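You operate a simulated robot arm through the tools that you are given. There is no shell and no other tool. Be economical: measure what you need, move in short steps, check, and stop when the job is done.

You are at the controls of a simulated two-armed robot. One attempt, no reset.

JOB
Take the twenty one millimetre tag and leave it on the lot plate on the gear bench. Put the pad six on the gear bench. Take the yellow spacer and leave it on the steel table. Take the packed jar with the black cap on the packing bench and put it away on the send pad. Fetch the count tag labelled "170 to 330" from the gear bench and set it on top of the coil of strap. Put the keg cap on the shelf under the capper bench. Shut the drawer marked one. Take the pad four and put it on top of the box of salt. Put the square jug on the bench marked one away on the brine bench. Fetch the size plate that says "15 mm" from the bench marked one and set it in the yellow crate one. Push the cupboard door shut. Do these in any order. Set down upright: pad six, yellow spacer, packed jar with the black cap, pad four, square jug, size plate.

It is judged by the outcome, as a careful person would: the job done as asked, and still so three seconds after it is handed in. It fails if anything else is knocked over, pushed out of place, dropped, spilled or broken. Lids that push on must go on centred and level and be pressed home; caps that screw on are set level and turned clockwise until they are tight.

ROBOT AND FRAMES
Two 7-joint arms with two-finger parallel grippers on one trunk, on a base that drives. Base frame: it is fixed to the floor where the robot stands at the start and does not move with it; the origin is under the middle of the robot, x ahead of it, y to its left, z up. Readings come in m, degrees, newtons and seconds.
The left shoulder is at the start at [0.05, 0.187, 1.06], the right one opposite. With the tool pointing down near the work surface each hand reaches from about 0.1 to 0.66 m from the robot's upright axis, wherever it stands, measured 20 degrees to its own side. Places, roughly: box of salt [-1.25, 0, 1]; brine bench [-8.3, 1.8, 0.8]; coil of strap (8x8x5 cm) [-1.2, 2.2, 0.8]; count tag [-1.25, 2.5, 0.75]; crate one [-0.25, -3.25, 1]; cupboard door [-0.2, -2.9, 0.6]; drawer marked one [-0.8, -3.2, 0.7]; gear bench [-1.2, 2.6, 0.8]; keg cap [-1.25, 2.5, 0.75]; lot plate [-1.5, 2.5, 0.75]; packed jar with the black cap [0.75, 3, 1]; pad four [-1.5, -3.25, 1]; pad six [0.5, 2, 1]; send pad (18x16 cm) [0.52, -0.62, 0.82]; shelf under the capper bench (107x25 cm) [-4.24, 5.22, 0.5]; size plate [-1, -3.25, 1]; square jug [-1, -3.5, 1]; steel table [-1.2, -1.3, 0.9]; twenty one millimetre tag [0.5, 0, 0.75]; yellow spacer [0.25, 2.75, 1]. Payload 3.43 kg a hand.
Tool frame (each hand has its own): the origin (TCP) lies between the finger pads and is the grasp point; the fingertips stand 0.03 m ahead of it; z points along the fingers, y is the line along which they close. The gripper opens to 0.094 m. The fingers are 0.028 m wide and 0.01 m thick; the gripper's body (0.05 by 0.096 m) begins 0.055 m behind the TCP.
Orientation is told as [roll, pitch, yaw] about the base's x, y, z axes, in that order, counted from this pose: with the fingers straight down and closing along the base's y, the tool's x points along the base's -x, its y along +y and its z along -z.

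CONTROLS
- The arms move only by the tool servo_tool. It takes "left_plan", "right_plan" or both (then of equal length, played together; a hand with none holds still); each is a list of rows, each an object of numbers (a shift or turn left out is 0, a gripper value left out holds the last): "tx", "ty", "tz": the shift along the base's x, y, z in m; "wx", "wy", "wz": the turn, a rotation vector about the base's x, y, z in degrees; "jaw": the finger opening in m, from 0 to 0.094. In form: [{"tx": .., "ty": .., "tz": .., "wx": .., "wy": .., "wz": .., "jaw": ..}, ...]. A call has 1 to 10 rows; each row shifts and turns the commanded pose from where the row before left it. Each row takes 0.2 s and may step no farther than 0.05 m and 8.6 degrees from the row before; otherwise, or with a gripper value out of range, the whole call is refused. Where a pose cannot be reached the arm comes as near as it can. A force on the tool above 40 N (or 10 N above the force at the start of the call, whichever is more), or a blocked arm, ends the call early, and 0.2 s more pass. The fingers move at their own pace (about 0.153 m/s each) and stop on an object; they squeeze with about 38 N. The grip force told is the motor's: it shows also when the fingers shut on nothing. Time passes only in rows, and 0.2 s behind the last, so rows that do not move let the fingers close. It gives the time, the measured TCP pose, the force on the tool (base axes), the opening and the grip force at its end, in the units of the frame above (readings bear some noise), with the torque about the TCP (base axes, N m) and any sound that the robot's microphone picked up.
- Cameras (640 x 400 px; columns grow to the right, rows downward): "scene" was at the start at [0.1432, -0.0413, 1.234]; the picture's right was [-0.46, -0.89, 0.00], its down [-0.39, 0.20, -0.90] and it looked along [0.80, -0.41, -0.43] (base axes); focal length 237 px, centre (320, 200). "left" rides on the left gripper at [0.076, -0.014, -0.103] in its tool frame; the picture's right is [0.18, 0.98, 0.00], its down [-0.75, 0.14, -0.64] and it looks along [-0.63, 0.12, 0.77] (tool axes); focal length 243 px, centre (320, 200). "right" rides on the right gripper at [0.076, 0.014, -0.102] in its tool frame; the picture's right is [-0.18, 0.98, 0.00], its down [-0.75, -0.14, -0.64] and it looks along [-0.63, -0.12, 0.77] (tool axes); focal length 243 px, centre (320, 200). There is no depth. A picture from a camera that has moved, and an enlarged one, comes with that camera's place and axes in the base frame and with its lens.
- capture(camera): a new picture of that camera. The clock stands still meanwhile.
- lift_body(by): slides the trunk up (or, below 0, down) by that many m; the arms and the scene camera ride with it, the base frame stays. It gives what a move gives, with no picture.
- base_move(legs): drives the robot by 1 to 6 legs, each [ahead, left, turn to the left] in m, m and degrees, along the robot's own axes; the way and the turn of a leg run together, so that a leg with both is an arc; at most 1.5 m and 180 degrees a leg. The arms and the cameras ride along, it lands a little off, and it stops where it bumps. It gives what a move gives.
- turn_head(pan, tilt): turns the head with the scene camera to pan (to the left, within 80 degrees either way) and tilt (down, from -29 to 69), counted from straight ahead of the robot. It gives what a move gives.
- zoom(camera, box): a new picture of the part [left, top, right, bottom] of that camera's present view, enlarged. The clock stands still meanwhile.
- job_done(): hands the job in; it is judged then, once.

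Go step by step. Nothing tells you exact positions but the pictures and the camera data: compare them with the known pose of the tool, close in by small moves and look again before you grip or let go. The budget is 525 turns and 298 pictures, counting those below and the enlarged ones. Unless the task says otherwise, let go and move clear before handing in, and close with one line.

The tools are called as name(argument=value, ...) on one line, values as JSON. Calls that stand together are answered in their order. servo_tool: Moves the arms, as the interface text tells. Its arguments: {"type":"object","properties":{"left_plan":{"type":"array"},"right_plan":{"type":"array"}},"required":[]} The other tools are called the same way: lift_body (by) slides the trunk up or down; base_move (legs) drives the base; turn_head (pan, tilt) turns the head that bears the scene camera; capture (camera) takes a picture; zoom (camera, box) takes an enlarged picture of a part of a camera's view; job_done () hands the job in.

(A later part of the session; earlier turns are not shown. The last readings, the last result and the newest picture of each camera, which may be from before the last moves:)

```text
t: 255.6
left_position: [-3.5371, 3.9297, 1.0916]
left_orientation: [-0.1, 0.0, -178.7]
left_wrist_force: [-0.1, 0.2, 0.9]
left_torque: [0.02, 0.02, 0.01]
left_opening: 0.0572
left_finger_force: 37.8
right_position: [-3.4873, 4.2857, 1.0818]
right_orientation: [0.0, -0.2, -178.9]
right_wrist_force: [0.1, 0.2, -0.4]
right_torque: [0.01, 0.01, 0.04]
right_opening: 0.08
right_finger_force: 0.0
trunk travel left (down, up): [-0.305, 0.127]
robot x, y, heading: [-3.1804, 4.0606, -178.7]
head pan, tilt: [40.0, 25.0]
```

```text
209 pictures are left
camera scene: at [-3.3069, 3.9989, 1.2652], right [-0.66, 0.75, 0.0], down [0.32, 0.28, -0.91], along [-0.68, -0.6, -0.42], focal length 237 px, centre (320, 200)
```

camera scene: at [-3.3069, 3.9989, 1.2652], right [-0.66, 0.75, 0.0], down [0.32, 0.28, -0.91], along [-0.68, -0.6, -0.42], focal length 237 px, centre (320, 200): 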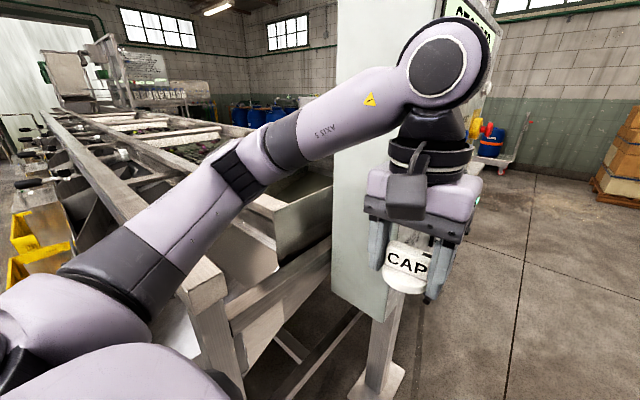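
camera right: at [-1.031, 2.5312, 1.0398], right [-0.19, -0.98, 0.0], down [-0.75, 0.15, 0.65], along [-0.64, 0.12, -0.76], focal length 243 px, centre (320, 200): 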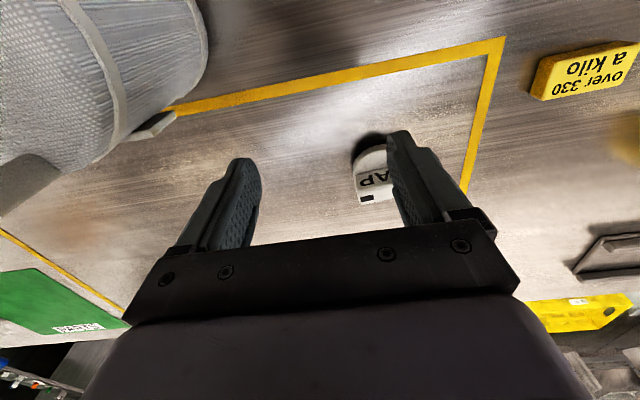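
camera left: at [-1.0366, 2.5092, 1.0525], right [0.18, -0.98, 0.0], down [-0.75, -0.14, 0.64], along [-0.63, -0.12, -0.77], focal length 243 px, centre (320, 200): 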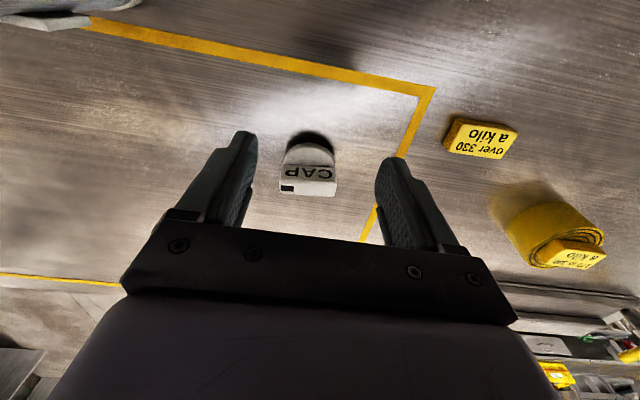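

Panel is near on the left; sidestep right first, then turn to face the benches and look.

base_move(legs=[[0, -0.22, 0], [0, 0, -90]])

turn_head(pan=45, tilt=35)

capture(camera="scene")

```text
t: 262.0
left_position: [-3.3189, 4.6331, 1.0909]
left_orientation: [0.0, -0.1, 91.6]
left_wrist_force: [0.6, 0.7, -1.0]
left_torque: [-0.01, 0.01, -0.01]
left_opening: 0.0569
left_finger_force: 38.2
right_position: [-2.9627, 4.5859, 1.0817]
right_orientation: [0.0, -0.2, 91.4]
right_wrist_force: [0.1, -0.7, -0.5]
right_torque: [-0.01, -0.01, 0.02]
right_opening: 0.0799
right_finger_force: 0.0
trunk travel left (down, up): [-0.305, 0.127]
robot x, y, heading: [-3.1899, 4.2749, 91.3]
head pan, tilt: [40.0, 25.0]
```

```text
t: 262.7
left_position: [-3.3177, 4.6344, 1.0913]
left_orientation: [-0.1, -0.2, 91.6]
left_wrist_force: [-0.1, 0.6, -0.2]
left_torque: [-0.01, 0.0, 0.01]
left_opening: 0.0572
left_finger_force: 38.1
right_position: [-2.9624, 4.5865, 1.0814]
right_orientation: [0.0, -0.1, 91.5]
right_wrist_force: [0.2, -0.1, 0.1]
right_torque: [-0.02, 0.03, -0.01]
right_opening: 0.0802
right_finger_force: 0.0
trunk travel left (down, up): [-0.305, 0.127]
robot x, y, heading: [-3.1878, 4.2769, 91.6]
head pan, tilt: [45.0, 35.0]
```

```text
208 pictures are left
camera scene: at [-3.2496, 4.3993, 1.2495], right [0.69, 0.73, 0.0], down [0.42, -0.39, -0.82], along [-0.6, 0.56, -0.57], focal length 237 px, centre (320, 200)
```

scene: 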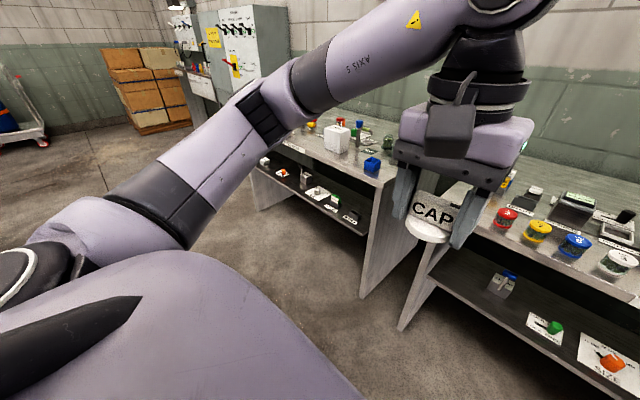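

The shelf is recessed about 0.2 m behind the bench front, so a flat hand is needed. Slide west to face the capper bench.

base_move(legs=[[0.12, 0, -1.5], [0, 0.95, 0]])

turn_head(pan=0, tilt=45)

capture(camera="scene")

```text
t: 272.2
left_position: [-4.2607, 4.7567, 1.091]
left_orientation: [0.0, -0.2, 90.1]
left_wrist_force: [0.9, -0.1, 0.5]
left_torque: [-0.02, -0.02, 0.0]
left_opening: 0.0572
left_finger_force: 38.0
right_position: [-3.9063, 4.6987, 1.082]
right_orientation: [0.1, -0.3, 90.1]
right_wrist_force: [0.7, -0.3, -1.2]
right_torque: [-0.07, 0.02, -0.03]
right_opening: 0.08
right_finger_force: 0.1
trunk travel left (down, up): [-0.305, 0.127]
robot x, y, heading: [-4.1381, 4.3982, 90.3]
head pan, tilt: [45.0, 35.0]
```

```text
t: 273.3
left_position: [-4.2609, 4.757, 1.0907]
left_orientation: [-0.1, -0.1, 90.1]
left_wrist_force: [-0.4, 0.6, -0.9]
left_torque: [0.0, 0.0, 0.01]
left_opening: 0.0572
left_finger_force: 38.0
right_position: [-3.9071, 4.7001, 1.0822]
right_orientation: [0.0, -0.3, 90.2]
right_wrist_force: [0.0, 0.2, -0.9]
right_torque: [0.02, -0.02, 0.0]
right_opening: 0.0799
right_finger_force: 0.1
trunk travel left (down, up): [-0.305, 0.127]
robot x, y, heading: [-4.1391, 4.397, 90.0]
head pan, tilt: [0.0, 45.0]
```

```text
207 pictures are left
camera scene: at [-4.1358, 4.5395, 1.2346], right [1.0, 0.0, 0.0], down [0.0, -0.71, -0.71], along [0.0, 0.71, -0.71], focal length 237 px, centre (320, 200)
```

scene: 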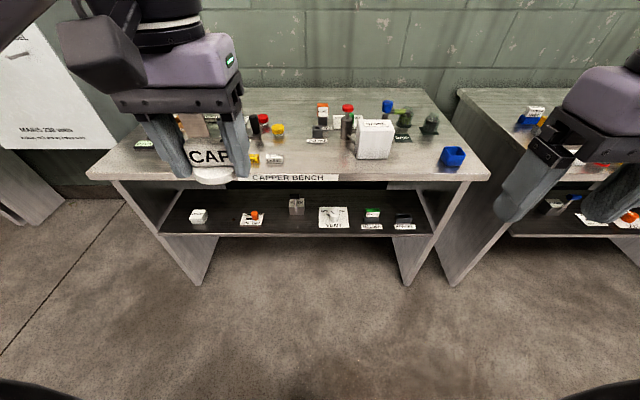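

zoom(camera="scene", box=[150, 90, 470, 290])

```text
2.00 times, centred on (310, 190) of scene
camera zoom: at [-4.1358, 4.5395, 1.2346], right [1.0, 0.0, 0.0], down [0.0, -0.71, -0.71], along [0.0, 0.71, -0.71], focal length 474 px, centre (340, 220)
```

zoom: 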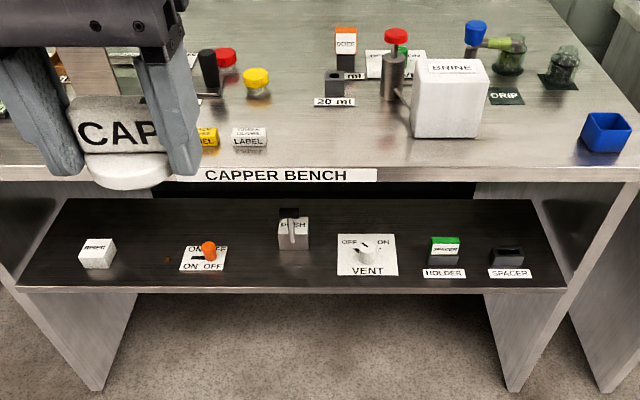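

Free shelf spot near x≈-4.52, y≈5.17. First set the cap on the free front strip of the bench top at (-4.14, 4.965) to regrip it with a flatter hand.

base_move(legs=[[0, -0.12, 0]])

servo_tool(left_plan=[{"ty": 0.04}, {"ty": 0.04}, {"ty": 0.04}, {"ty": 0.04, "tz": -0.02}, {"ty": 0.04, "tz": -0.03}, {"tz": -0.04}, {"tz": -0.02}, {}])

capture(camera="scene")

capture(camera="left")

```text
t: 275.0
left_position: [-4.1413, 4.7574, 1.0905]
left_orientation: [0.1, -0.1, 90.1]
left_wrist_force: [0.0, 1.0, 0.3]
left_torque: [-0.02, 0.01, 0.03]
left_opening: 0.0573
left_finger_force: 37.9
right_position: [-3.7873, 4.6999, 1.0821]
right_orientation: [0.1, -0.1, 90.1]
right_wrist_force: [-0.1, 0.5, 0.3]
right_torque: [0.02, 0.02, 0.01]
right_opening: 0.0799
right_finger_force: 0.1
trunk travel left (down, up): [-0.305, 0.127]
robot x, y, heading: [-4.02, 4.3961, 90.3]
head pan, tilt: [0.0, 45.0]
```

```text
t: 276.8
left_position: [-4.1409, 4.955, 0.9808]
left_orientation: [-0.1, -0.1, 90.1]
left_wrist_force: [0.2, -0.2, -1.4]
left_torque: [0.01, 0.02, -0.01]
left_opening: 0.0571
left_finger_force: 37.8
right_position: [-3.788, 4.7002, 1.0813]
right_orientation: [0.1, -0.1, 90.1]
right_wrist_force: [0.0, -1.0, 0.2]
right_torque: [0.01, 0.0, -0.03]
right_opening: 0.08
right_finger_force: 0.2
trunk travel left (down, up): [-0.305, 0.127]
robot x, y, heading: [-4.019, 4.3995, 90.3]
head pan, tilt: [0.0, 45.0]
```

```text
205 pictures are left
camera scene: at [-4.0159, 4.5398, 1.2346], right [1.0, 0.0, 0.0], down [0.0, -0.71, -0.71], along [0.0, 0.71, -0.71], focal length 237 px, centre (320, 200)
```

scene: 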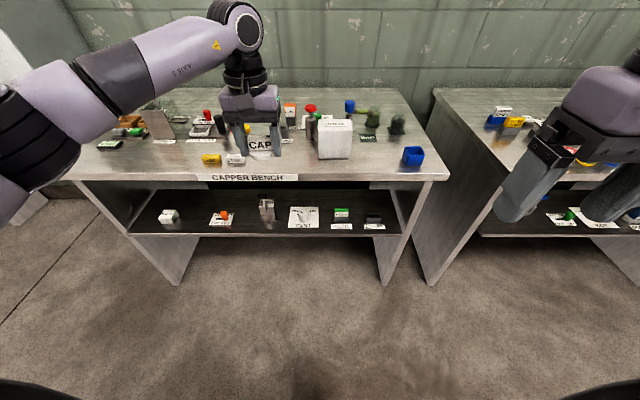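

```text
204 pictures are left
camera left: at [-4.126, 4.8788, 1.0845], right [-0.98, -0.19, 0.0], down [-0.14, 0.75, 0.64], along [-0.12, 0.63, -0.77], focal length 243 px, centre (320, 200)
```

left: 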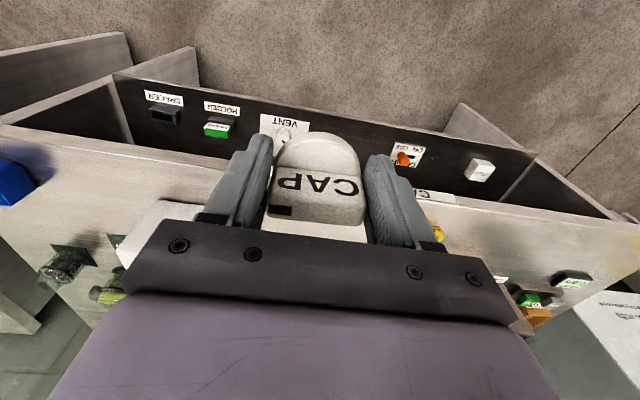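

Recomputed: bench top is at z≈0.80 with its front at y≈5.05, shelf almost flush. Move the base 0.15 m ahead and look again.

base_move(legs=[[0.15, 0, 0]])

capture(camera="scene")

capture(camera="left")

```text
t: 278.2
left_position: [-4.1404, 5.1079, 0.9821]
left_orientation: [0.0, -0.2, 90.0]
left_wrist_force: [0.3, 0.2, -1.0]
left_torque: [-0.04, -0.01, -0.03]
left_opening: 0.0569
left_finger_force: 37.8
right_position: [-3.7875, 4.8532, 1.0811]
right_orientation: [0.0, -0.2, 90.1]
right_wrist_force: [0.4, -0.1, -0.4]
right_torque: [-0.01, -0.01, -0.02]
right_opening: 0.0802
right_finger_force: 0.1
trunk travel left (down, up): [-0.305, 0.127]
robot x, y, heading: [-4.017, 4.553, 90.2]
head pan, tilt: [0.0, 45.0]
```

```text
203 pictures are left
camera scene: at [-4.0161, 4.6917, 1.2345], right [1.0, 0.0, 0.0], down [0.0, -0.71, -0.71], along [0.0, 0.71, -0.71], focal length 237 px, centre (320, 200)
```

scene: 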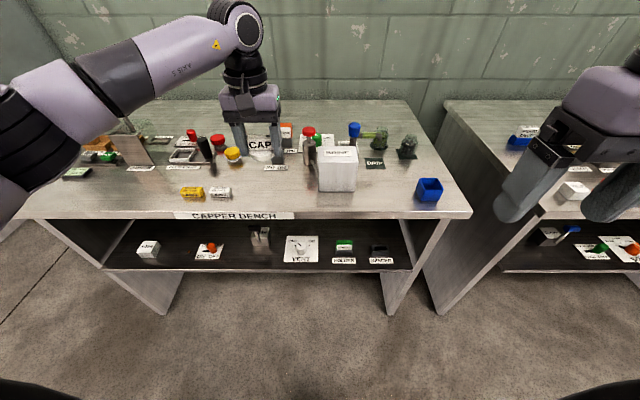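

```text
202 pictures are left
camera left: at [-4.1258, 5.0307, 1.0846], right [-0.98, -0.18, 0.0], down [-0.14, 0.75, 0.64], along [-0.12, 0.63, -0.77], focal length 243 px, centre (320, 200)
```

left: 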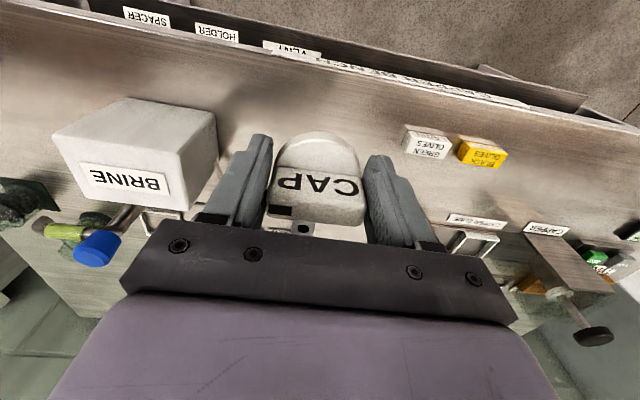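

servo_tool(left_plan=[{"ty": 0.017, "tz": -0.04}, {"tz": -0.04}, {"tz": -0.025}, {"tz": -0.008}, {"tz": -0.006}, {"tz": -0.006}, {"tz": -0.005}, {}])

zoom(camera="scene", box=[180, 100, 380, 225])

```text
t: 280.0
left_position: [-4.1414, 5.1258, 0.8513]
left_orientation: [-0.1, -0.1, 89.9]
left_wrist_force: [-1.2, -0.3, -0.3]
left_torque: [0.0, 0.01, 0.02]
left_opening: 0.0568
left_finger_force: 37.5
right_position: [-3.787, 4.8515, 1.082]
right_orientation: [0.0, -0.2, 90.0]
right_wrist_force: [1.0, 0.6, -0.3]
right_torque: [0.01, -0.02, -0.05]
right_opening: 0.0802
right_finger_force: 0.1
trunk travel left (down, up): [-0.305, 0.127]
robot x, y, heading: [-4.0234, 4.5509, 89.8]
head pan, tilt: [0.0, 45.0]
```

```text
3.20 times, centred on (280, 162) of scene
camera zoom: at [-4.0161, 4.6911, 1.2346], right [1.0, 0.0, 0.0], down [0.0, -0.71, -0.71], along [0.0, 0.71, -0.71], focal length 758 px, centre (448, 320)
```

zoom: 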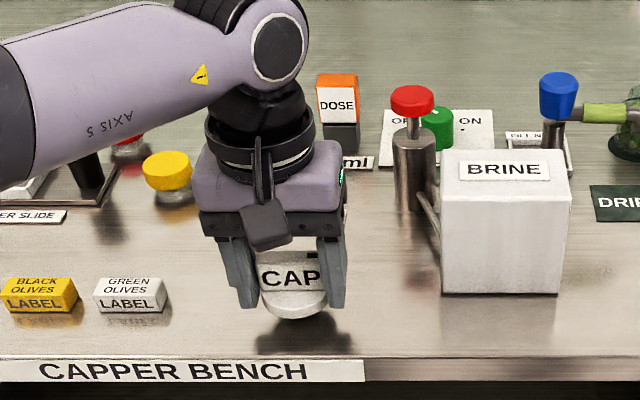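

servo_tool(left_plan=[{"tz": -0.006}, {"tz": -0.006}, {"tz": -0.006}, {"tz": -0.006}, {"tz": -0.006}, {}])

zoom(camera="scene", box=[180, 100, 380, 225])

```text
t: 281.3
left_position: [-4.1396, 5.1262, 0.8293]
left_orientation: [-0.2, -0.8, 90.0]
left_wrist_force: [0.0, -5.0, 15.7]
left_torque: [-0.26, 0.37, 0.22]
left_opening: 0.0571
left_finger_force: 38.1
right_position: [-3.7861, 4.8499, 1.082]
right_orientation: [0.1, -0.4, 90.0]
right_wrist_force: [0.3, -0.5, -0.4]
right_torque: [0.04, 0.0, 0.01]
right_opening: 0.0802
right_finger_force: 0.2
trunk travel left (down, up): [-0.305, 0.127]
robot x, y, heading: [-4.0178, 4.5479, 90.2]
head pan, tilt: [0.0, 45.0]
stopped in row 6 (left hand): the force on the tool passed its limit at 41 N (the readings are from after the stop); the commanded pose is now the measured one
```

```text
3.20 times, centred on (280, 162) of scene
camera zoom: at [-4.0159, 4.6896, 1.2345], right [1.0, 0.0, 0.0], down [0.0, -0.71, -0.71], along [0.0, 0.71, -0.71], focal length 758 px, centre (448, 320)
```

zoom: 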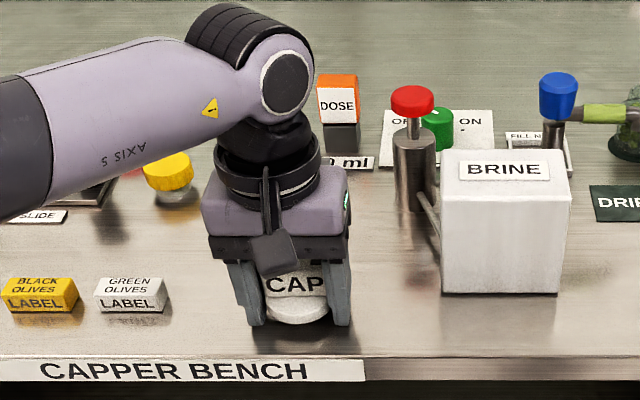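

Cap rests on the bench. Release, back off, and tilt the hand to ~65°.

servo_tool(left_plan=[{"jaw": 0.08}, {}, {"tz": 0.04}, {"tz": 0.05}, {"tz": 0.04}, {"ty": -0.045}, {"ty": -0.045}, {"ty": -0.045}, {"ty": -0.045}, {"ty": -0.045}])

servo_tool(left_plan=[{"wx": 8, "tz": -0.005}, {"wx": 8, "tz": -0.005}, {"wx": 8, "tz": -0.005}, {"wx": 8, "tz": -0.005}, {"wx": 8}, {"wx": 8}, {"wx": 8}, {"wx": 8}, {}])

capture(camera="left")

capture(camera="scene")

```text
t: 283.5
left_position: [-4.1391, 4.9025, 0.9583]
left_orientation: [-0.1, -0.7, 90.0]
left_wrist_force: [-0.3, 0.3, -0.7]
left_torque: [0.01, -0.02, 0.02]
left_opening: 0.0801
left_finger_force: 0.0
right_position: [-3.7866, 4.8497, 1.0814]
right_orientation: [0.1, -0.2, 90.0]
right_wrist_force: [0.3, 0.1, 0.2]
right_torque: [0.01, 0.02, 0.0]
right_opening: 0.0801
right_finger_force: 0.2
trunk travel left (down, up): [-0.305, 0.127]
robot x, y, heading: [-4.017, 4.5491, 90.0]
head pan, tilt: [0.0, 45.0]
```

```text
t: 285.5
left_position: [-4.1247, 4.92, 0.9331]
left_orientation: [-0.2, -64.7, 90.1]
left_wrist_force: [-0.4, 0.2, 0.3]
left_torque: [0.05, 0.01, -0.01]
left_opening: 0.0802
left_finger_force: 0.1
left hand out of reach, approached as far as the arm can: row 6, 7
right_position: [-3.7877, 4.8515, 1.0823]
right_orientation: [0.0, -0.3, 90.0]
right_wrist_force: [-0.6, 0.3, 0.1]
right_torque: [0.02, -0.02, 0.0]
right_opening: 0.0802
right_finger_force: 0.1
trunk travel left (down, up): [-0.305, 0.127]
robot x, y, heading: [-4.0159, 4.5511, 90.1]
head pan, tilt: [0.0, 45.0]
```

```text
199 pictures are left
camera left: at [-4.11, 4.793, 0.9087], right [-0.98, -0.08, -0.17], down [-0.14, -0.26, 0.96], along [-0.12, 0.96, 0.24], focal length 243 px, centre (320, 200)
```

left: 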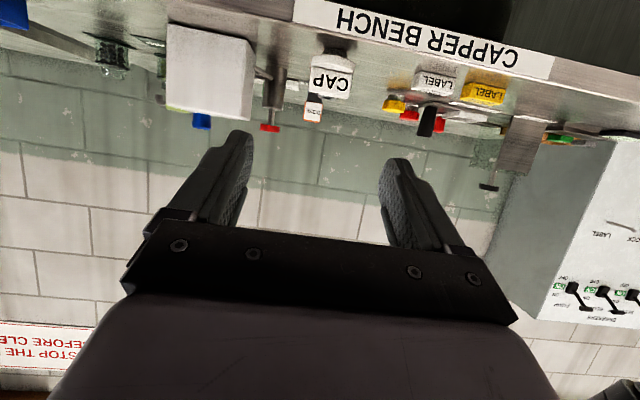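

```text
198 pictures are left
camera scene: at [-4.0162, 4.6911, 1.2346], right [1.0, 0.0, 0.0], down [0.0, -0.71, -0.71], along [0.0, 0.71, -0.71], focal length 237 px, centre (320, 200)
```

scene: 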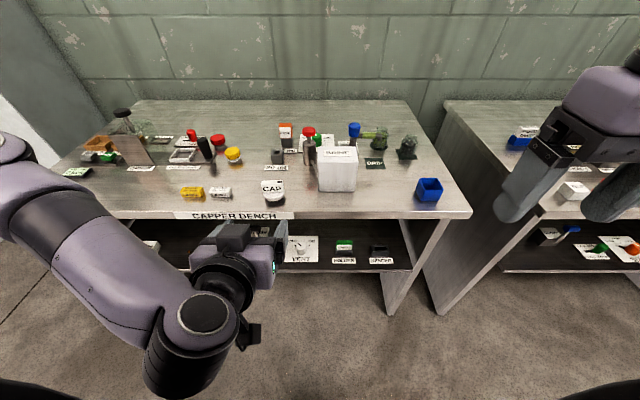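

Hand tilted. Align and approach the cap along the tool axis, base a bit closer.

servo_tool(left_plan=[{"tx": -0.015, "tz": 0.0}, {}])

base_move(legs=[[0.1, 0, 0]])

zoom(camera="left", box=[160, 0, 480, 200])

zoom(camera="scene", box=[150, 120, 390, 290])

```text
t: 286.1
left_position: [-4.1339, 4.927, 0.9302]
left_orientation: [-0.1, -64.6, 90.0]
left_wrist_force: [-0.6, -0.3, -0.1]
left_torque: [0.01, -0.02, 0.02]
left_opening: 0.08
left_finger_force: 0.0
left hand out of reach, approached as far as the arm can: row 1
right_position: [-3.7875, 4.8512, 1.0816]
right_orientation: [-0.1, -0.1, 89.9]
right_wrist_force: [-0.7, 0.8, 0.3]
right_torque: [0.0, -0.01, -0.02]
right_opening: 0.0802
right_finger_force: 0.0
trunk travel left (down, up): [-0.305, 0.127]
robot x, y, heading: [-4.0172, 4.5527, 90.2]
head pan, tilt: [0.0, 45.0]
```

```text
t: 287.2
left_position: [-4.134, 5.0262, 0.9285]
left_orientation: [0.0, -64.6, 90.0]
left_wrist_force: [0.0, 1.0, 0.4]
left_torque: [-0.03, -0.01, -0.03]
left_opening: 0.0801
left_finger_force: 0.1
right_position: [-3.7868, 4.9507, 1.0807]
right_orientation: [0.0, -0.2, 90.1]
right_wrist_force: [0.2, 1.1, 0.0]
right_torque: [-0.01, 0.03, 0.0]
right_opening: 0.0802
right_finger_force: 0.0
trunk travel left (down, up): [-0.305, 0.127]
robot x, y, heading: [-4.0199, 4.6498, 89.8]
head pan, tilt: [0.0, 45.0]
```

```text
2.00 times, centred on (320, 100) of left
camera zoom: at [-4.1191, 4.8988, 0.9052], right [-0.98, -0.08, -0.17], down [-0.14, -0.26, 0.96], along [-0.12, 0.96, 0.24], focal length 485 px, centre (320, 400)
```

zoom: 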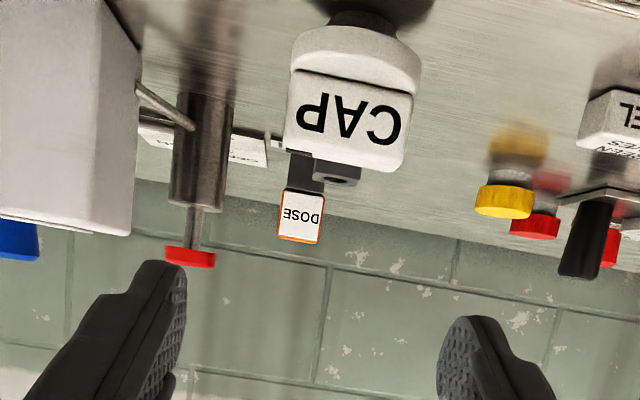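

```text
2.35 times, centred on (270, 205) of scene
camera zoom: at [-4.0162, 4.7905, 1.2345], right [1.0, 0.0, 0.0], down [0.0, -0.71, -0.71], along [0.0, 0.71, -0.71], focal length 557 px, centre (438, 188)
```

zoom: 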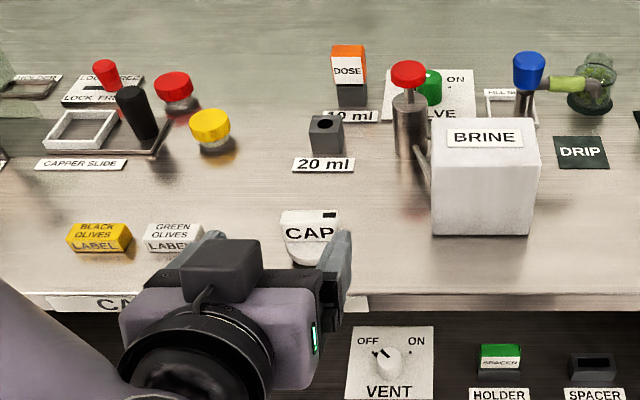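

servo_tool(left_plan=[{"tx": -0.005, "tz": -0.026}, {"tz": -0.026}, {"ty": 0.032, "tz": -0.015}, {"ty": 0.032, "tz": -0.015}, {"ty": 0.03, "tz": -0.013}, {}])

capture(camera="left")

zoom(camera="scene", box=[150, 120, 390, 290])

```text
t: 288.6
left_position: [-4.1381, 5.118, 0.8327]
left_orientation: [-0.1, -64.7, 90.1]
left_wrist_force: [-0.5, -0.2, -0.3]
left_torque: [0.01, 0.0, -0.03]
left_opening: 0.08
left_finger_force: 0.0
right_position: [-3.7877, 4.9503, 1.0833]
right_orientation: [-0.1, -0.2, 90.0]
right_wrist_force: [-0.1, -0.5, -0.9]
right_torque: [0.0, -0.02, 0.02]
right_opening: 0.0801
right_finger_force: 0.0
trunk travel left (down, up): [-0.305, 0.127]
robot x, y, heading: [-4.0195, 4.6486, 90.3]
head pan, tilt: [0.0, 45.0]
```

```text
195 pictures are left
camera left: at [-4.124, 4.9933, 0.8093], right [-0.98, -0.08, -0.17], down [-0.14, -0.26, 0.96], along [-0.12, 0.96, 0.24], focal length 243 px, centre (320, 200)
```

left: 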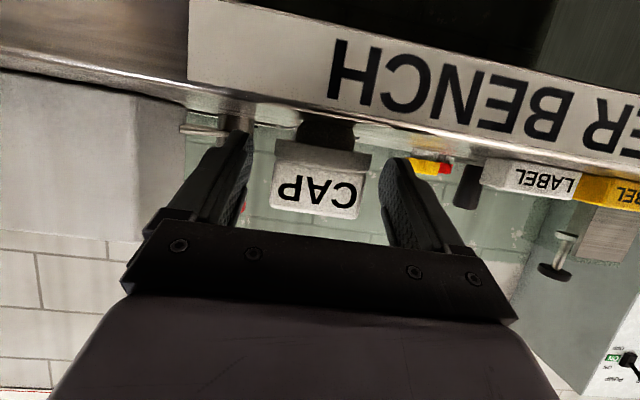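

```text
2.35 times, centred on (270, 205) of scene
camera zoom: at [-4.0162, 4.7899, 1.2346], right [1.0, 0.0, 0.0], down [0.0, -0.71, -0.71], along [0.0, 0.71, -0.71], focal length 557 px, centre (438, 188)
```

zoom: 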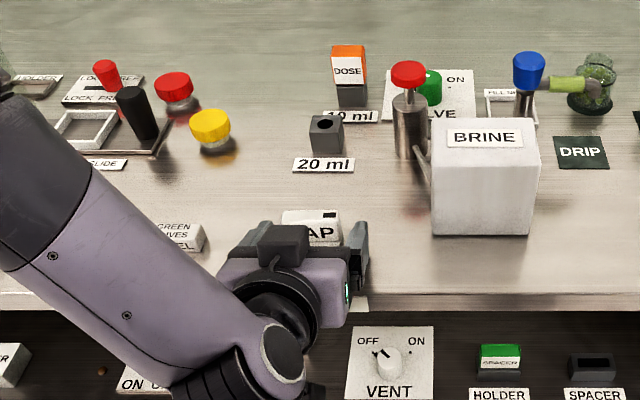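

servo_tool(left_plan=[{"jaw": 0.03}, {}, {}, {"tz": 0.02}, {"tz": 0.03}, {"ty": -0.03, "tz": 0.02}, {"ty": -0.045}, {"ty": -0.045}])

capture(camera="left")

```text
t: 290.4
left_position: [-4.1327, 5.0052, 0.9003]
left_orientation: [0.0, -64.7, 90.0]
left_wrist_force: [-0.7, 0.2, 0.2]
left_torque: [0.0, -0.02, 0.0]
left_opening: 0.0546
left_finger_force: 38.2
left hand out of reach, approached as far as the arm can: row 8
right_position: [-3.7877, 4.9495, 1.0827]
right_orientation: [0.1, -0.2, 90.0]
right_wrist_force: [-0.4, 0.0, -0.1]
right_torque: [0.02, 0.03, -0.03]
right_opening: 0.08
right_finger_force: 0.1
trunk travel left (down, up): [-0.305, 0.127]
robot x, y, heading: [-4.0166, 4.6479, 90.1]
head pan, tilt: [0.0, 45.0]
```

```text
193 pictures are left
camera left: at [-4.1177, 4.8773, 0.8757], right [-0.98, -0.08, -0.17], down [-0.14, -0.26, 0.96], along [-0.12, 0.96, 0.24], focal length 243 px, centre (320, 200)
```

left: 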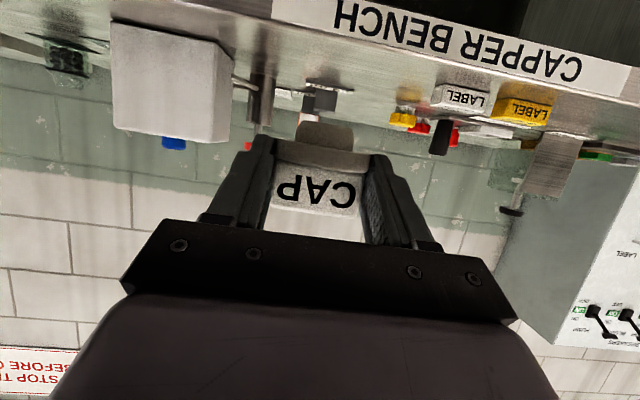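

Held flat. Back off, shift left 0.38, lower the trunk, and look.

base_move(legs=[[-0.22, 0, 0], [0, 0.385, 0]])

lift_body(by=-0.28)

capture(camera="left")

capture(camera="scene")

```text
t: 295.6
left_position: [-4.5154, 4.7825, 0.8985]
left_orientation: [0.0, -64.7, 90.0]
left_wrist_force: [0.1, 0.1, -0.4]
left_torque: [0.0, 0.0, 0.01]
left_opening: 0.0545
left_finger_force: 37.9
right_position: [-4.1681, 4.729, 1.083]
right_orientation: [0.0, -0.2, 89.9]
right_wrist_force: [-0.6, -0.1, -0.1]
right_torque: [-0.02, 0.0, 0.0]
right_opening: 0.0802
right_finger_force: 0.0
trunk travel left (down, up): [-0.305, 0.127]
robot x, y, heading: [-4.3969, 4.4297, 90.0]
head pan, tilt: [0.0, 45.0]
```

```text
t: 298.5
left_position: [-4.5143, 4.7835, 0.619]
left_orientation: [0.0, -64.8, 90.1]
left_wrist_force: [-1.1, -0.2, -0.2]
left_torque: [-0.02, 0.0, 0.02]
left_opening: 0.0548
left_finger_force: 37.4
right_position: [-4.1689, 4.728, 0.8015]
right_orientation: [-0.1, -0.2, 90.0]
right_wrist_force: [-0.1, 0.2, 0.7]
right_torque: [0.0, -0.01, 0.0]
right_opening: 0.0801
right_finger_force: 0.0
trunk travel left (down, up): [-0.025, 0.407]
robot x, y, heading: [-4.3985, 4.427, 90.4]
head pan, tilt: [0.0, 45.0]
```

```text
192 pictures are left
camera left: at [-4.4991, 4.6563, 0.5954], right [-0.98, -0.08, -0.17], down [-0.14, -0.26, 0.96], along [-0.12, 0.96, 0.24], focal length 243 px, centre (320, 200)
```

left: 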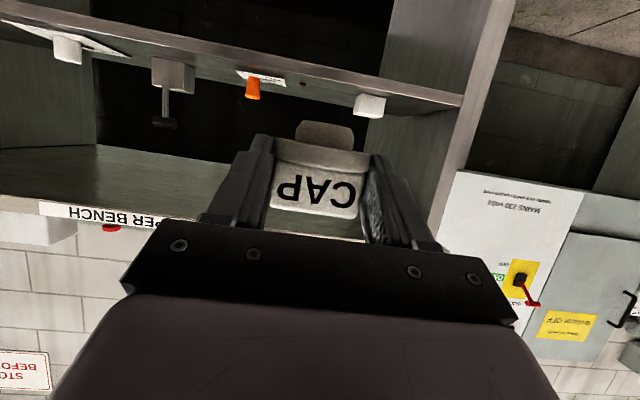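

```text
191 pictures are left
camera scene: at [-4.3975, 4.5686, 0.9546], right [1.0, 0.0, 0.0], down [0.0, -0.71, -0.71], along [0.0, 0.71, -0.71], focal length 237 px, centre (320, 200)
```

scene: 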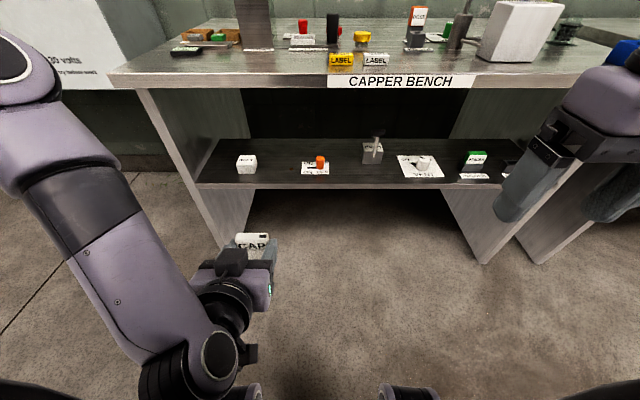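

Target slot centred at x≈-4.52. Retract the right hand, drive in 0.3 m, then check.

servo_tool(left_plan=[{"tx": -0.006}, {}, {}, {}], right_plan=[{"ty": -0.03, "tz": 0.04}, {"ty": -0.03, "tz": 0.04}, {"ty": -0.04, "tz": 0.03}, {"ty": -0.04}])

base_move(legs=[[0.28, 0, 0]])

capture(camera="left")

capture(camera="scene")

```text
t: 299.5
left_position: [-4.5173, 4.7849, 0.6176]
left_orientation: [0.0, -64.7, 89.9]
left_wrist_force: [-0.2, -0.2, -0.3]
left_torque: [0.0, 0.0, -0.01]
left_opening: 0.0543
left_finger_force: 38.5
left hand out of reach, approached as far as the arm can: row 1
right_position: [-4.1684, 4.5882, 0.9131]
right_orientation: [0.0, -0.2, 90.0]
right_wrist_force: [-0.9, -0.2, 0.4]
right_torque: [0.0, -0.03, 0.02]
right_opening: 0.0801
right_finger_force: 0.0
trunk travel left (down, up): [-0.025, 0.407]
robot x, y, heading: [-4.4002, 4.4289, 89.9]
head pan, tilt: [0.0, 45.0]
```

```text
t: 301.4
left_position: [-4.5177, 5.0616, 0.618]
left_orientation: [0.0, -64.7, 89.8]
left_wrist_force: [0.3, -1.1, -0.5]
left_torque: [-0.01, -0.01, 0.02]
left_opening: 0.0545
left_finger_force: 37.8
right_position: [-4.1681, 4.8639, 0.912]
right_orientation: [0.0, -0.1, 89.9]
right_wrist_force: [0.4, 0.0, -0.4]
right_torque: [-0.02, -0.01, 0.02]
right_opening: 0.0802
right_finger_force: 0.1
trunk travel left (down, up): [-0.025, 0.407]
robot x, y, heading: [-4.401, 4.6997, 89.7]
head pan, tilt: [0.0, 45.0]
```

```text
190 pictures are left
camera left: at [-4.5026, 4.9352, 0.5936], right [-0.98, -0.08, -0.17], down [-0.14, -0.26, 0.96], along [-0.12, 0.96, 0.24], focal length 243 px, centre (320, 200)
```

left: 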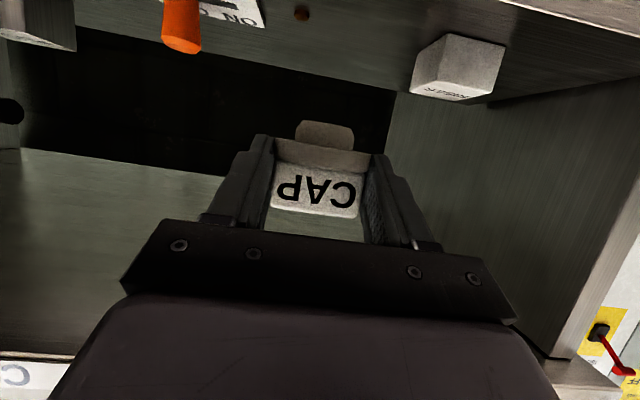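

```text
189 pictures are left
camera scene: at [-4.3974, 4.8451, 0.9546], right [1.0, 0.0, 0.0], down [0.0, -0.71, -0.71], along [0.0, 0.71, -0.71], focal length 237 px, centre (320, 200)
```

scene: 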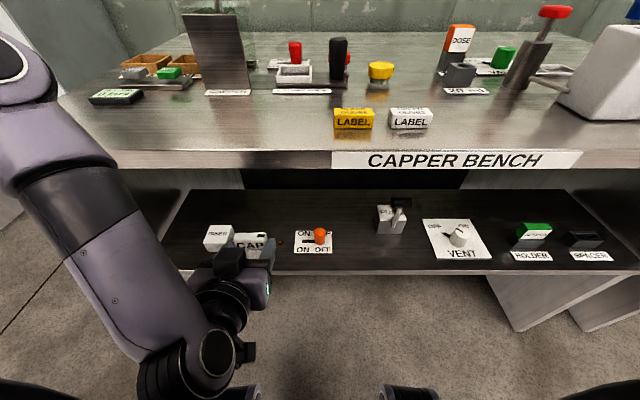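

servo_tool(left_plan=[{"tx": 0.003, "ty": 0.04}, {"ty": 0.04}, {"tz": -0.03}, {"tz": -0.03}, {"tz": -0.012}, {}])

capture(camera="left")

zoom(camera="scene", box=[140, 170, 380, 320])

```text
t: 302.8
left_position: [-4.5139, 5.142, 0.5442]
left_orientation: [0.0, -64.6, 90.0]
left_wrist_force: [-0.5, 0.3, -0.4]
left_torque: [-0.02, 0.03, 0.02]
left_opening: 0.0544
left_finger_force: 38.2
right_position: [-4.1684, 4.8639, 0.9126]
right_orientation: [0.0, -0.2, 89.8]
right_wrist_force: [-0.2, 0.4, 0.0]
right_torque: [-0.02, -0.02, 0.01]
right_opening: 0.0799
right_finger_force: 0.1
trunk travel left (down, up): [-0.025, 0.407]
robot x, y, heading: [-4.3971, 4.7028, 90.1]
head pan, tilt: [0.0, 45.0]
```

```text
188 pictures are left
camera left: at [-4.499, 5.0154, 0.5212], right [-0.98, -0.08, -0.17], down [-0.14, -0.26, 0.96], along [-0.12, 0.96, 0.24], focal length 243 px, centre (320, 200)
```

left: 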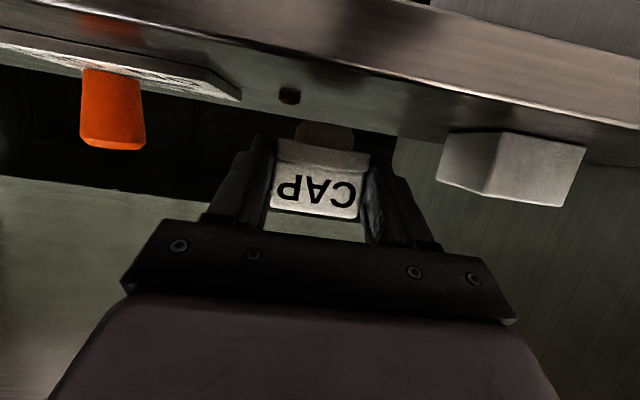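

```text
2.67 times, centred on (260, 245) of scene
camera zoom: at [-4.3974, 4.8452, 0.9546], right [1.0, 0.0, 0.0], down [0.0, -0.71, -0.71], along [0.0, 0.71, -0.71], focal length 631 px, centre (480, 80)
```

zoom: 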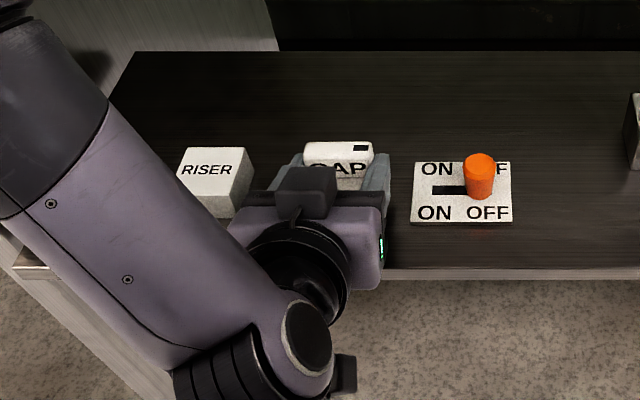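

servo_tool(left_plan=[{"tz": -0.005}, {"tz": -0.005}, {"tz": -0.004}, {"tz": -0.004}, {}])

```text
t: 304.0
left_position: [-4.5111, 5.1421, 0.533]
left_orientation: [0.3, -65.1, 90.2]
left_wrist_force: [-6.3, -1.3, 21.1]
left_torque: [0.23, 0.11, 0.08]
left_opening: 0.0546
left_finger_force: 37.7
left hand out of reach, approached as far as the arm can: row 4
right_position: [-4.1674, 4.8633, 0.913]
right_orientation: [0.0, -0.2, 89.9]
right_wrist_force: [0.1, -0.9, -0.4]
right_torque: [0.03, -0.01, 0.02]
right_opening: 0.0798
right_finger_force: 0.1
trunk travel left (down, up): [-0.025, 0.407]
robot x, y, heading: [-4.4023, 4.7044, 90.0]
head pan, tilt: [0.0, 45.0]
```

servo_tool(left_plan=[{"jaw": 0.068}, {}, {"ty": -0.027, "tz": 0.013}, {"ty": -0.036, "tz": 0.016}, {"ty": -0.036, "tz": 0.016}])

base_move(legs=[[-0.25, 0, 0]])

capture(camera="scene")

```text
t: 305.2
left_position: [-4.5164, 5.0536, 0.5788]
left_orientation: [0.5, -66.4, 91.0]
left_wrist_force: [0.4, 0.7, 0.0]
left_torque: [0.03, 0.0, 0.02]
left_opening: 0.0681
left_finger_force: 0.1
right_position: [-4.1674, 4.8652, 0.9132]
right_orientation: [0.0, -0.2, 89.9]
right_wrist_force: [0.2, 0.0, 0.1]
right_torque: [0.03, -0.01, -0.02]
right_opening: 0.0802
right_finger_force: 0.0
trunk travel left (down, up): [-0.025, 0.407]
robot x, y, heading: [-4.3996, 4.701, 90.0]
head pan, tilt: [0.0, 45.0]
```

```text
t: 307.0
left_position: [-4.5144, 4.804, 0.5778]
left_orientation: [0.2, -66.4, 91.3]
left_wrist_force: [0.1, -0.3, 0.6]
left_torque: [0.0, -0.03, -0.01]
left_opening: 0.068
left_finger_force: 0.0
right_position: [-4.168, 4.614, 0.9112]
right_orientation: [0.0, -0.1, 89.9]
right_wrist_force: [0.1, -0.1, -0.3]
right_torque: [0.02, 0.01, -0.01]
right_opening: 0.0802
right_finger_force: 0.0
trunk travel left (down, up): [-0.025, 0.407]
robot x, y, heading: [-4.3992, 4.4561, 90.0]
head pan, tilt: [0.0, 45.0]
```

```text
186 pictures are left
camera scene: at [-4.3974, 4.5945, 0.9546], right [1.0, 0.0, 0.0], down [0.0, -0.71, -0.71], along [0.0, 0.71, -0.71], focal length 237 px, centre (320, 200)
```

scene: 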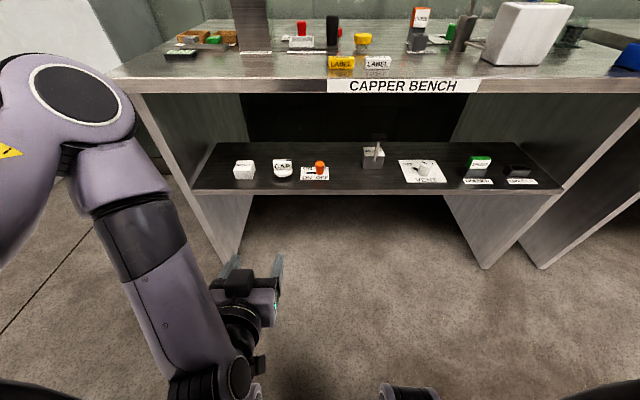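

Keg cap stands on the shelf. Restore posture and drive back east toward the packing benches.

lift_body(by=0.28)

servo_tool(left_plan=[{"wx": -8.3, "tz": 0.03}, {"wx": -8.3, "tz": 0.03}, {"wx": -8.3, "tz": 0.03}, {"wx": -8.3, "tz": 0.03}, {"wx": -8.3, "tz": 0.03}, {"wx": -8.3, "tz": 0.03}, {"wx": -8.3, "tz": 0.03}, {"wx": -8.3, "tz": 0.02}, {"tx": -0.03, "jaw": 0.09}], right_plan=[{"ty": 0.02}, {"ty": 0.03}, {"ty": 0.03}, {"ty": 0.03}, {}, {}, {}, {}, {"jaw": 0.09}])

base_move(legs=[[0, -1.2, 0], [-0.2, 0, 0], [0, 0, -90], [1.5, 0, 0]])

turn_head(pan=0, tilt=20)

capture(camera="scene")

```text
t: 309.9
left_position: [-4.5144, 4.8041, 0.8586]
left_orientation: [0.2, -66.5, 91.5]
left_wrist_force: [0.0, 0.8, -0.1]
left_torque: [0.03, 0.0, 0.01]
left_opening: 0.0681
left_finger_force: 0.1
right_position: [-4.1683, 4.614, 1.1925]
right_orientation: [0.0, -0.1, 90.0]
right_wrist_force: [-0.1, -0.2, 0.6]
right_torque: [0.0, -0.02, -0.02]
right_opening: 0.08
right_finger_force: 0.0
trunk travel left (down, up): [-0.305, 0.127]
robot x, y, heading: [-4.3996, 4.4519, 89.9]
head pan, tilt: [0.0, 45.0]
```

```text
t: 311.9
left_position: [-4.5426, 4.8054, 1.0876]
left_orientation: [1.3, 0.0, 90.5]
left_wrist_force: [-1.1, -0.3, -0.3]
left_torque: [0.01, -0.03, 0.01]
left_opening: 0.0899
left_finger_force: 0.1
left hand out of reach, approached as far as the arm can: row 2
right_position: [-4.1687, 4.7246, 1.192]
right_orientation: [0.0, -0.1, 89.9]
right_wrist_force: [0.5, 0.5, 1.0]
right_torque: [0.02, -0.01, -0.02]
right_opening: 0.0898
right_finger_force: 0.1
trunk travel left (down, up): [-0.305, 0.127]
robot x, y, heading: [-4.3952, 4.4515, 89.9]
head pan, tilt: [0.0, 45.0]
```

```text
t: 334.6
left_position: [-1.3495, 4.4111, 1.0872]
left_orientation: [1.4, 0.1, 1.2]
left_wrist_force: [0.1, 0.4, 0.1]
left_torque: [-0.04, 0.04, 0.0]
left_opening: 0.0901
left_finger_force: 0.1
right_position: [-1.4278, 4.0369, 1.1928]
right_orientation: [0.0, -0.2, 0.6]
right_wrist_force: [0.0, -0.1, -0.7]
right_torque: [-0.01, -0.03, 0.0]
right_opening: 0.0899
right_finger_force: 0.1
trunk travel left (down, up): [-0.305, 0.127]
robot x, y, heading: [-1.7019, 4.2651, 0.5]
head pan, tilt: [0.0, 45.0]
```

```text
t: 335.5
left_position: [-1.3497, 4.4104, 1.087]
left_orientation: [1.5, -0.1, 1.2]
left_wrist_force: [1.1, -0.1, 0.0]
left_torque: [-0.02, 0.01, 0.01]
left_opening: 0.0901
left_finger_force: 0.1
right_position: [-1.4277, 4.0373, 1.1927]
right_orientation: [0.0, -0.2, 0.5]
right_wrist_force: [0.6, -0.4, 0.0]
right_torque: [0.01, -0.02, -0.01]
right_opening: 0.0901
right_finger_force: 0.0
trunk travel left (down, up): [-0.305, 0.127]
robot x, y, heading: [-1.7034, 4.2665, 0.8]
head pan, tilt: [0.0, 20.0]
```

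```text
185 pictures are left
camera scene: at [-1.5453, 4.2689, 1.2732], right [0.01, -1.0, 0.0], down [-0.34, 0.0, -0.94], along [0.94, 0.01, -0.34], focal length 237 px, centre (320, 200)
```

scene: 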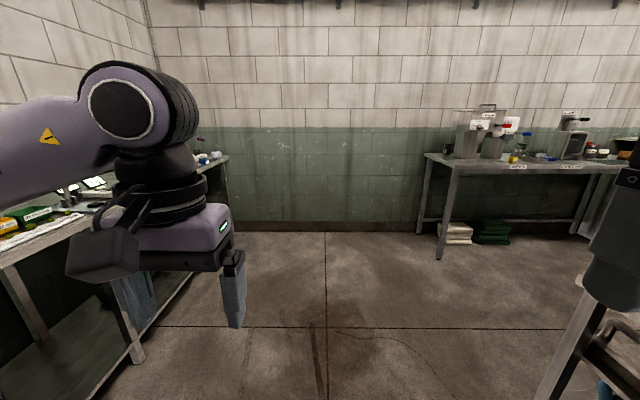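

base_move(legs=[[1.33, 0, -0.7], [0, -1.4, 0]])

turn_head(pan=0, tilt=25)

capture(camera="scene")

```text
t: 354.2
left_position: [-0.0396, 3.0038, 1.0878]
left_orientation: [1.4, 0.0, -0.1]
left_wrist_force: [-0.2, -0.8, 0.4]
left_torque: [0.01, 0.02, -0.03]
left_opening: 0.0897
left_finger_force: 0.1
right_position: [-0.1239, 2.6313, 1.1931]
right_orientation: [0.1, -0.2, -0.7]
right_wrist_force: [0.2, 0.4, 0.8]
right_torque: [0.02, 0.01, 0.02]
right_opening: 0.0899
right_finger_force: 0.0
trunk travel left (down, up): [-0.305, 0.127]
robot x, y, heading: [-0.3936, 2.8671, -0.6]
head pan, tilt: [0.0, 20.0]
```

```text
t: 354.9
left_position: [-0.0376, 3.0043, 1.0872]
left_orientation: [1.4, 0.0, -0.1]
left_wrist_force: [-0.2, -0.2, -0.1]
left_torque: [0.0, 0.0, 0.01]
left_opening: 0.09
left_finger_force: 0.0
right_position: [-0.1244, 2.6317, 1.1931]
right_orientation: [0.0, -0.2, -0.7]
right_wrist_force: [-0.5, 0.8, 0.0]
right_torque: [0.01, 0.01, -0.02]
right_opening: 0.0901
right_finger_force: 0.1
trunk travel left (down, up): [-0.305, 0.127]
robot x, y, heading: [-0.3931, 2.8644, -0.9]
head pan, tilt: [0.0, 25.0]
```

```text
184 pictures are left
camera scene: at [-0.2379, 2.8655, 1.2652], right [-0.01, -1.0, 0.0], down [-0.42, 0.0, -0.91], along [0.91, -0.01, -0.42], focal length 237 px, centre (320, 200)
```

scene: 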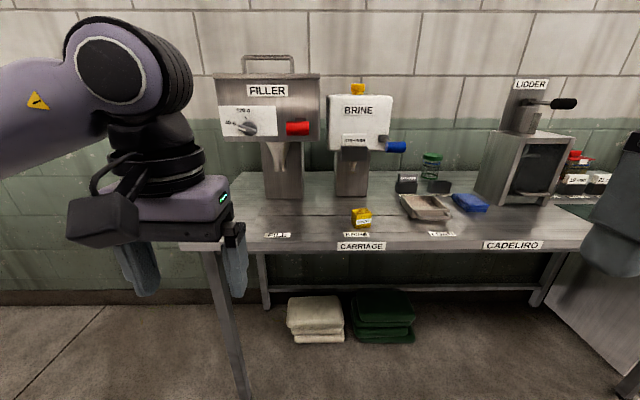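

zoom(camera="scene", box=[220, 140, 480, 270])

capture(camera="left")

```text
2.46 times, centred on (350, 205) of scene
camera zoom: at [-0.2379, 2.8655, 1.2652], right [-0.01, -1.0, 0.0], down [-0.42, 0.0, -0.91], along [0.91, -0.01, -0.42], focal length 583 px, centre (246, 188)
```

zoom: 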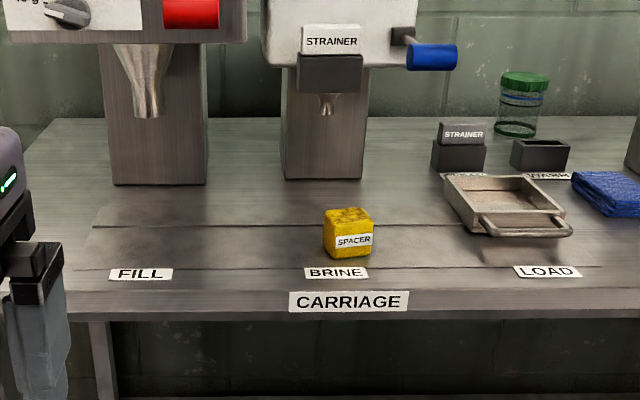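

```text
182 pictures are left
camera left: at [-0.1134, 2.986, 1.1905], right [-0.18, 0.98, 0.02], down [0.75, 0.12, 0.65], along [0.63, 0.14, -0.76], focal length 243 px, centre (320, 200)
```

left: 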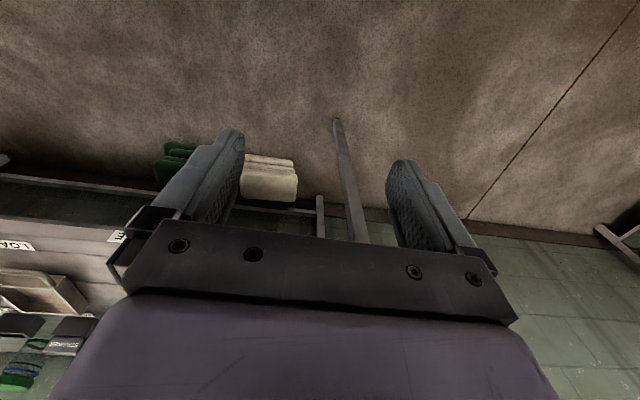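

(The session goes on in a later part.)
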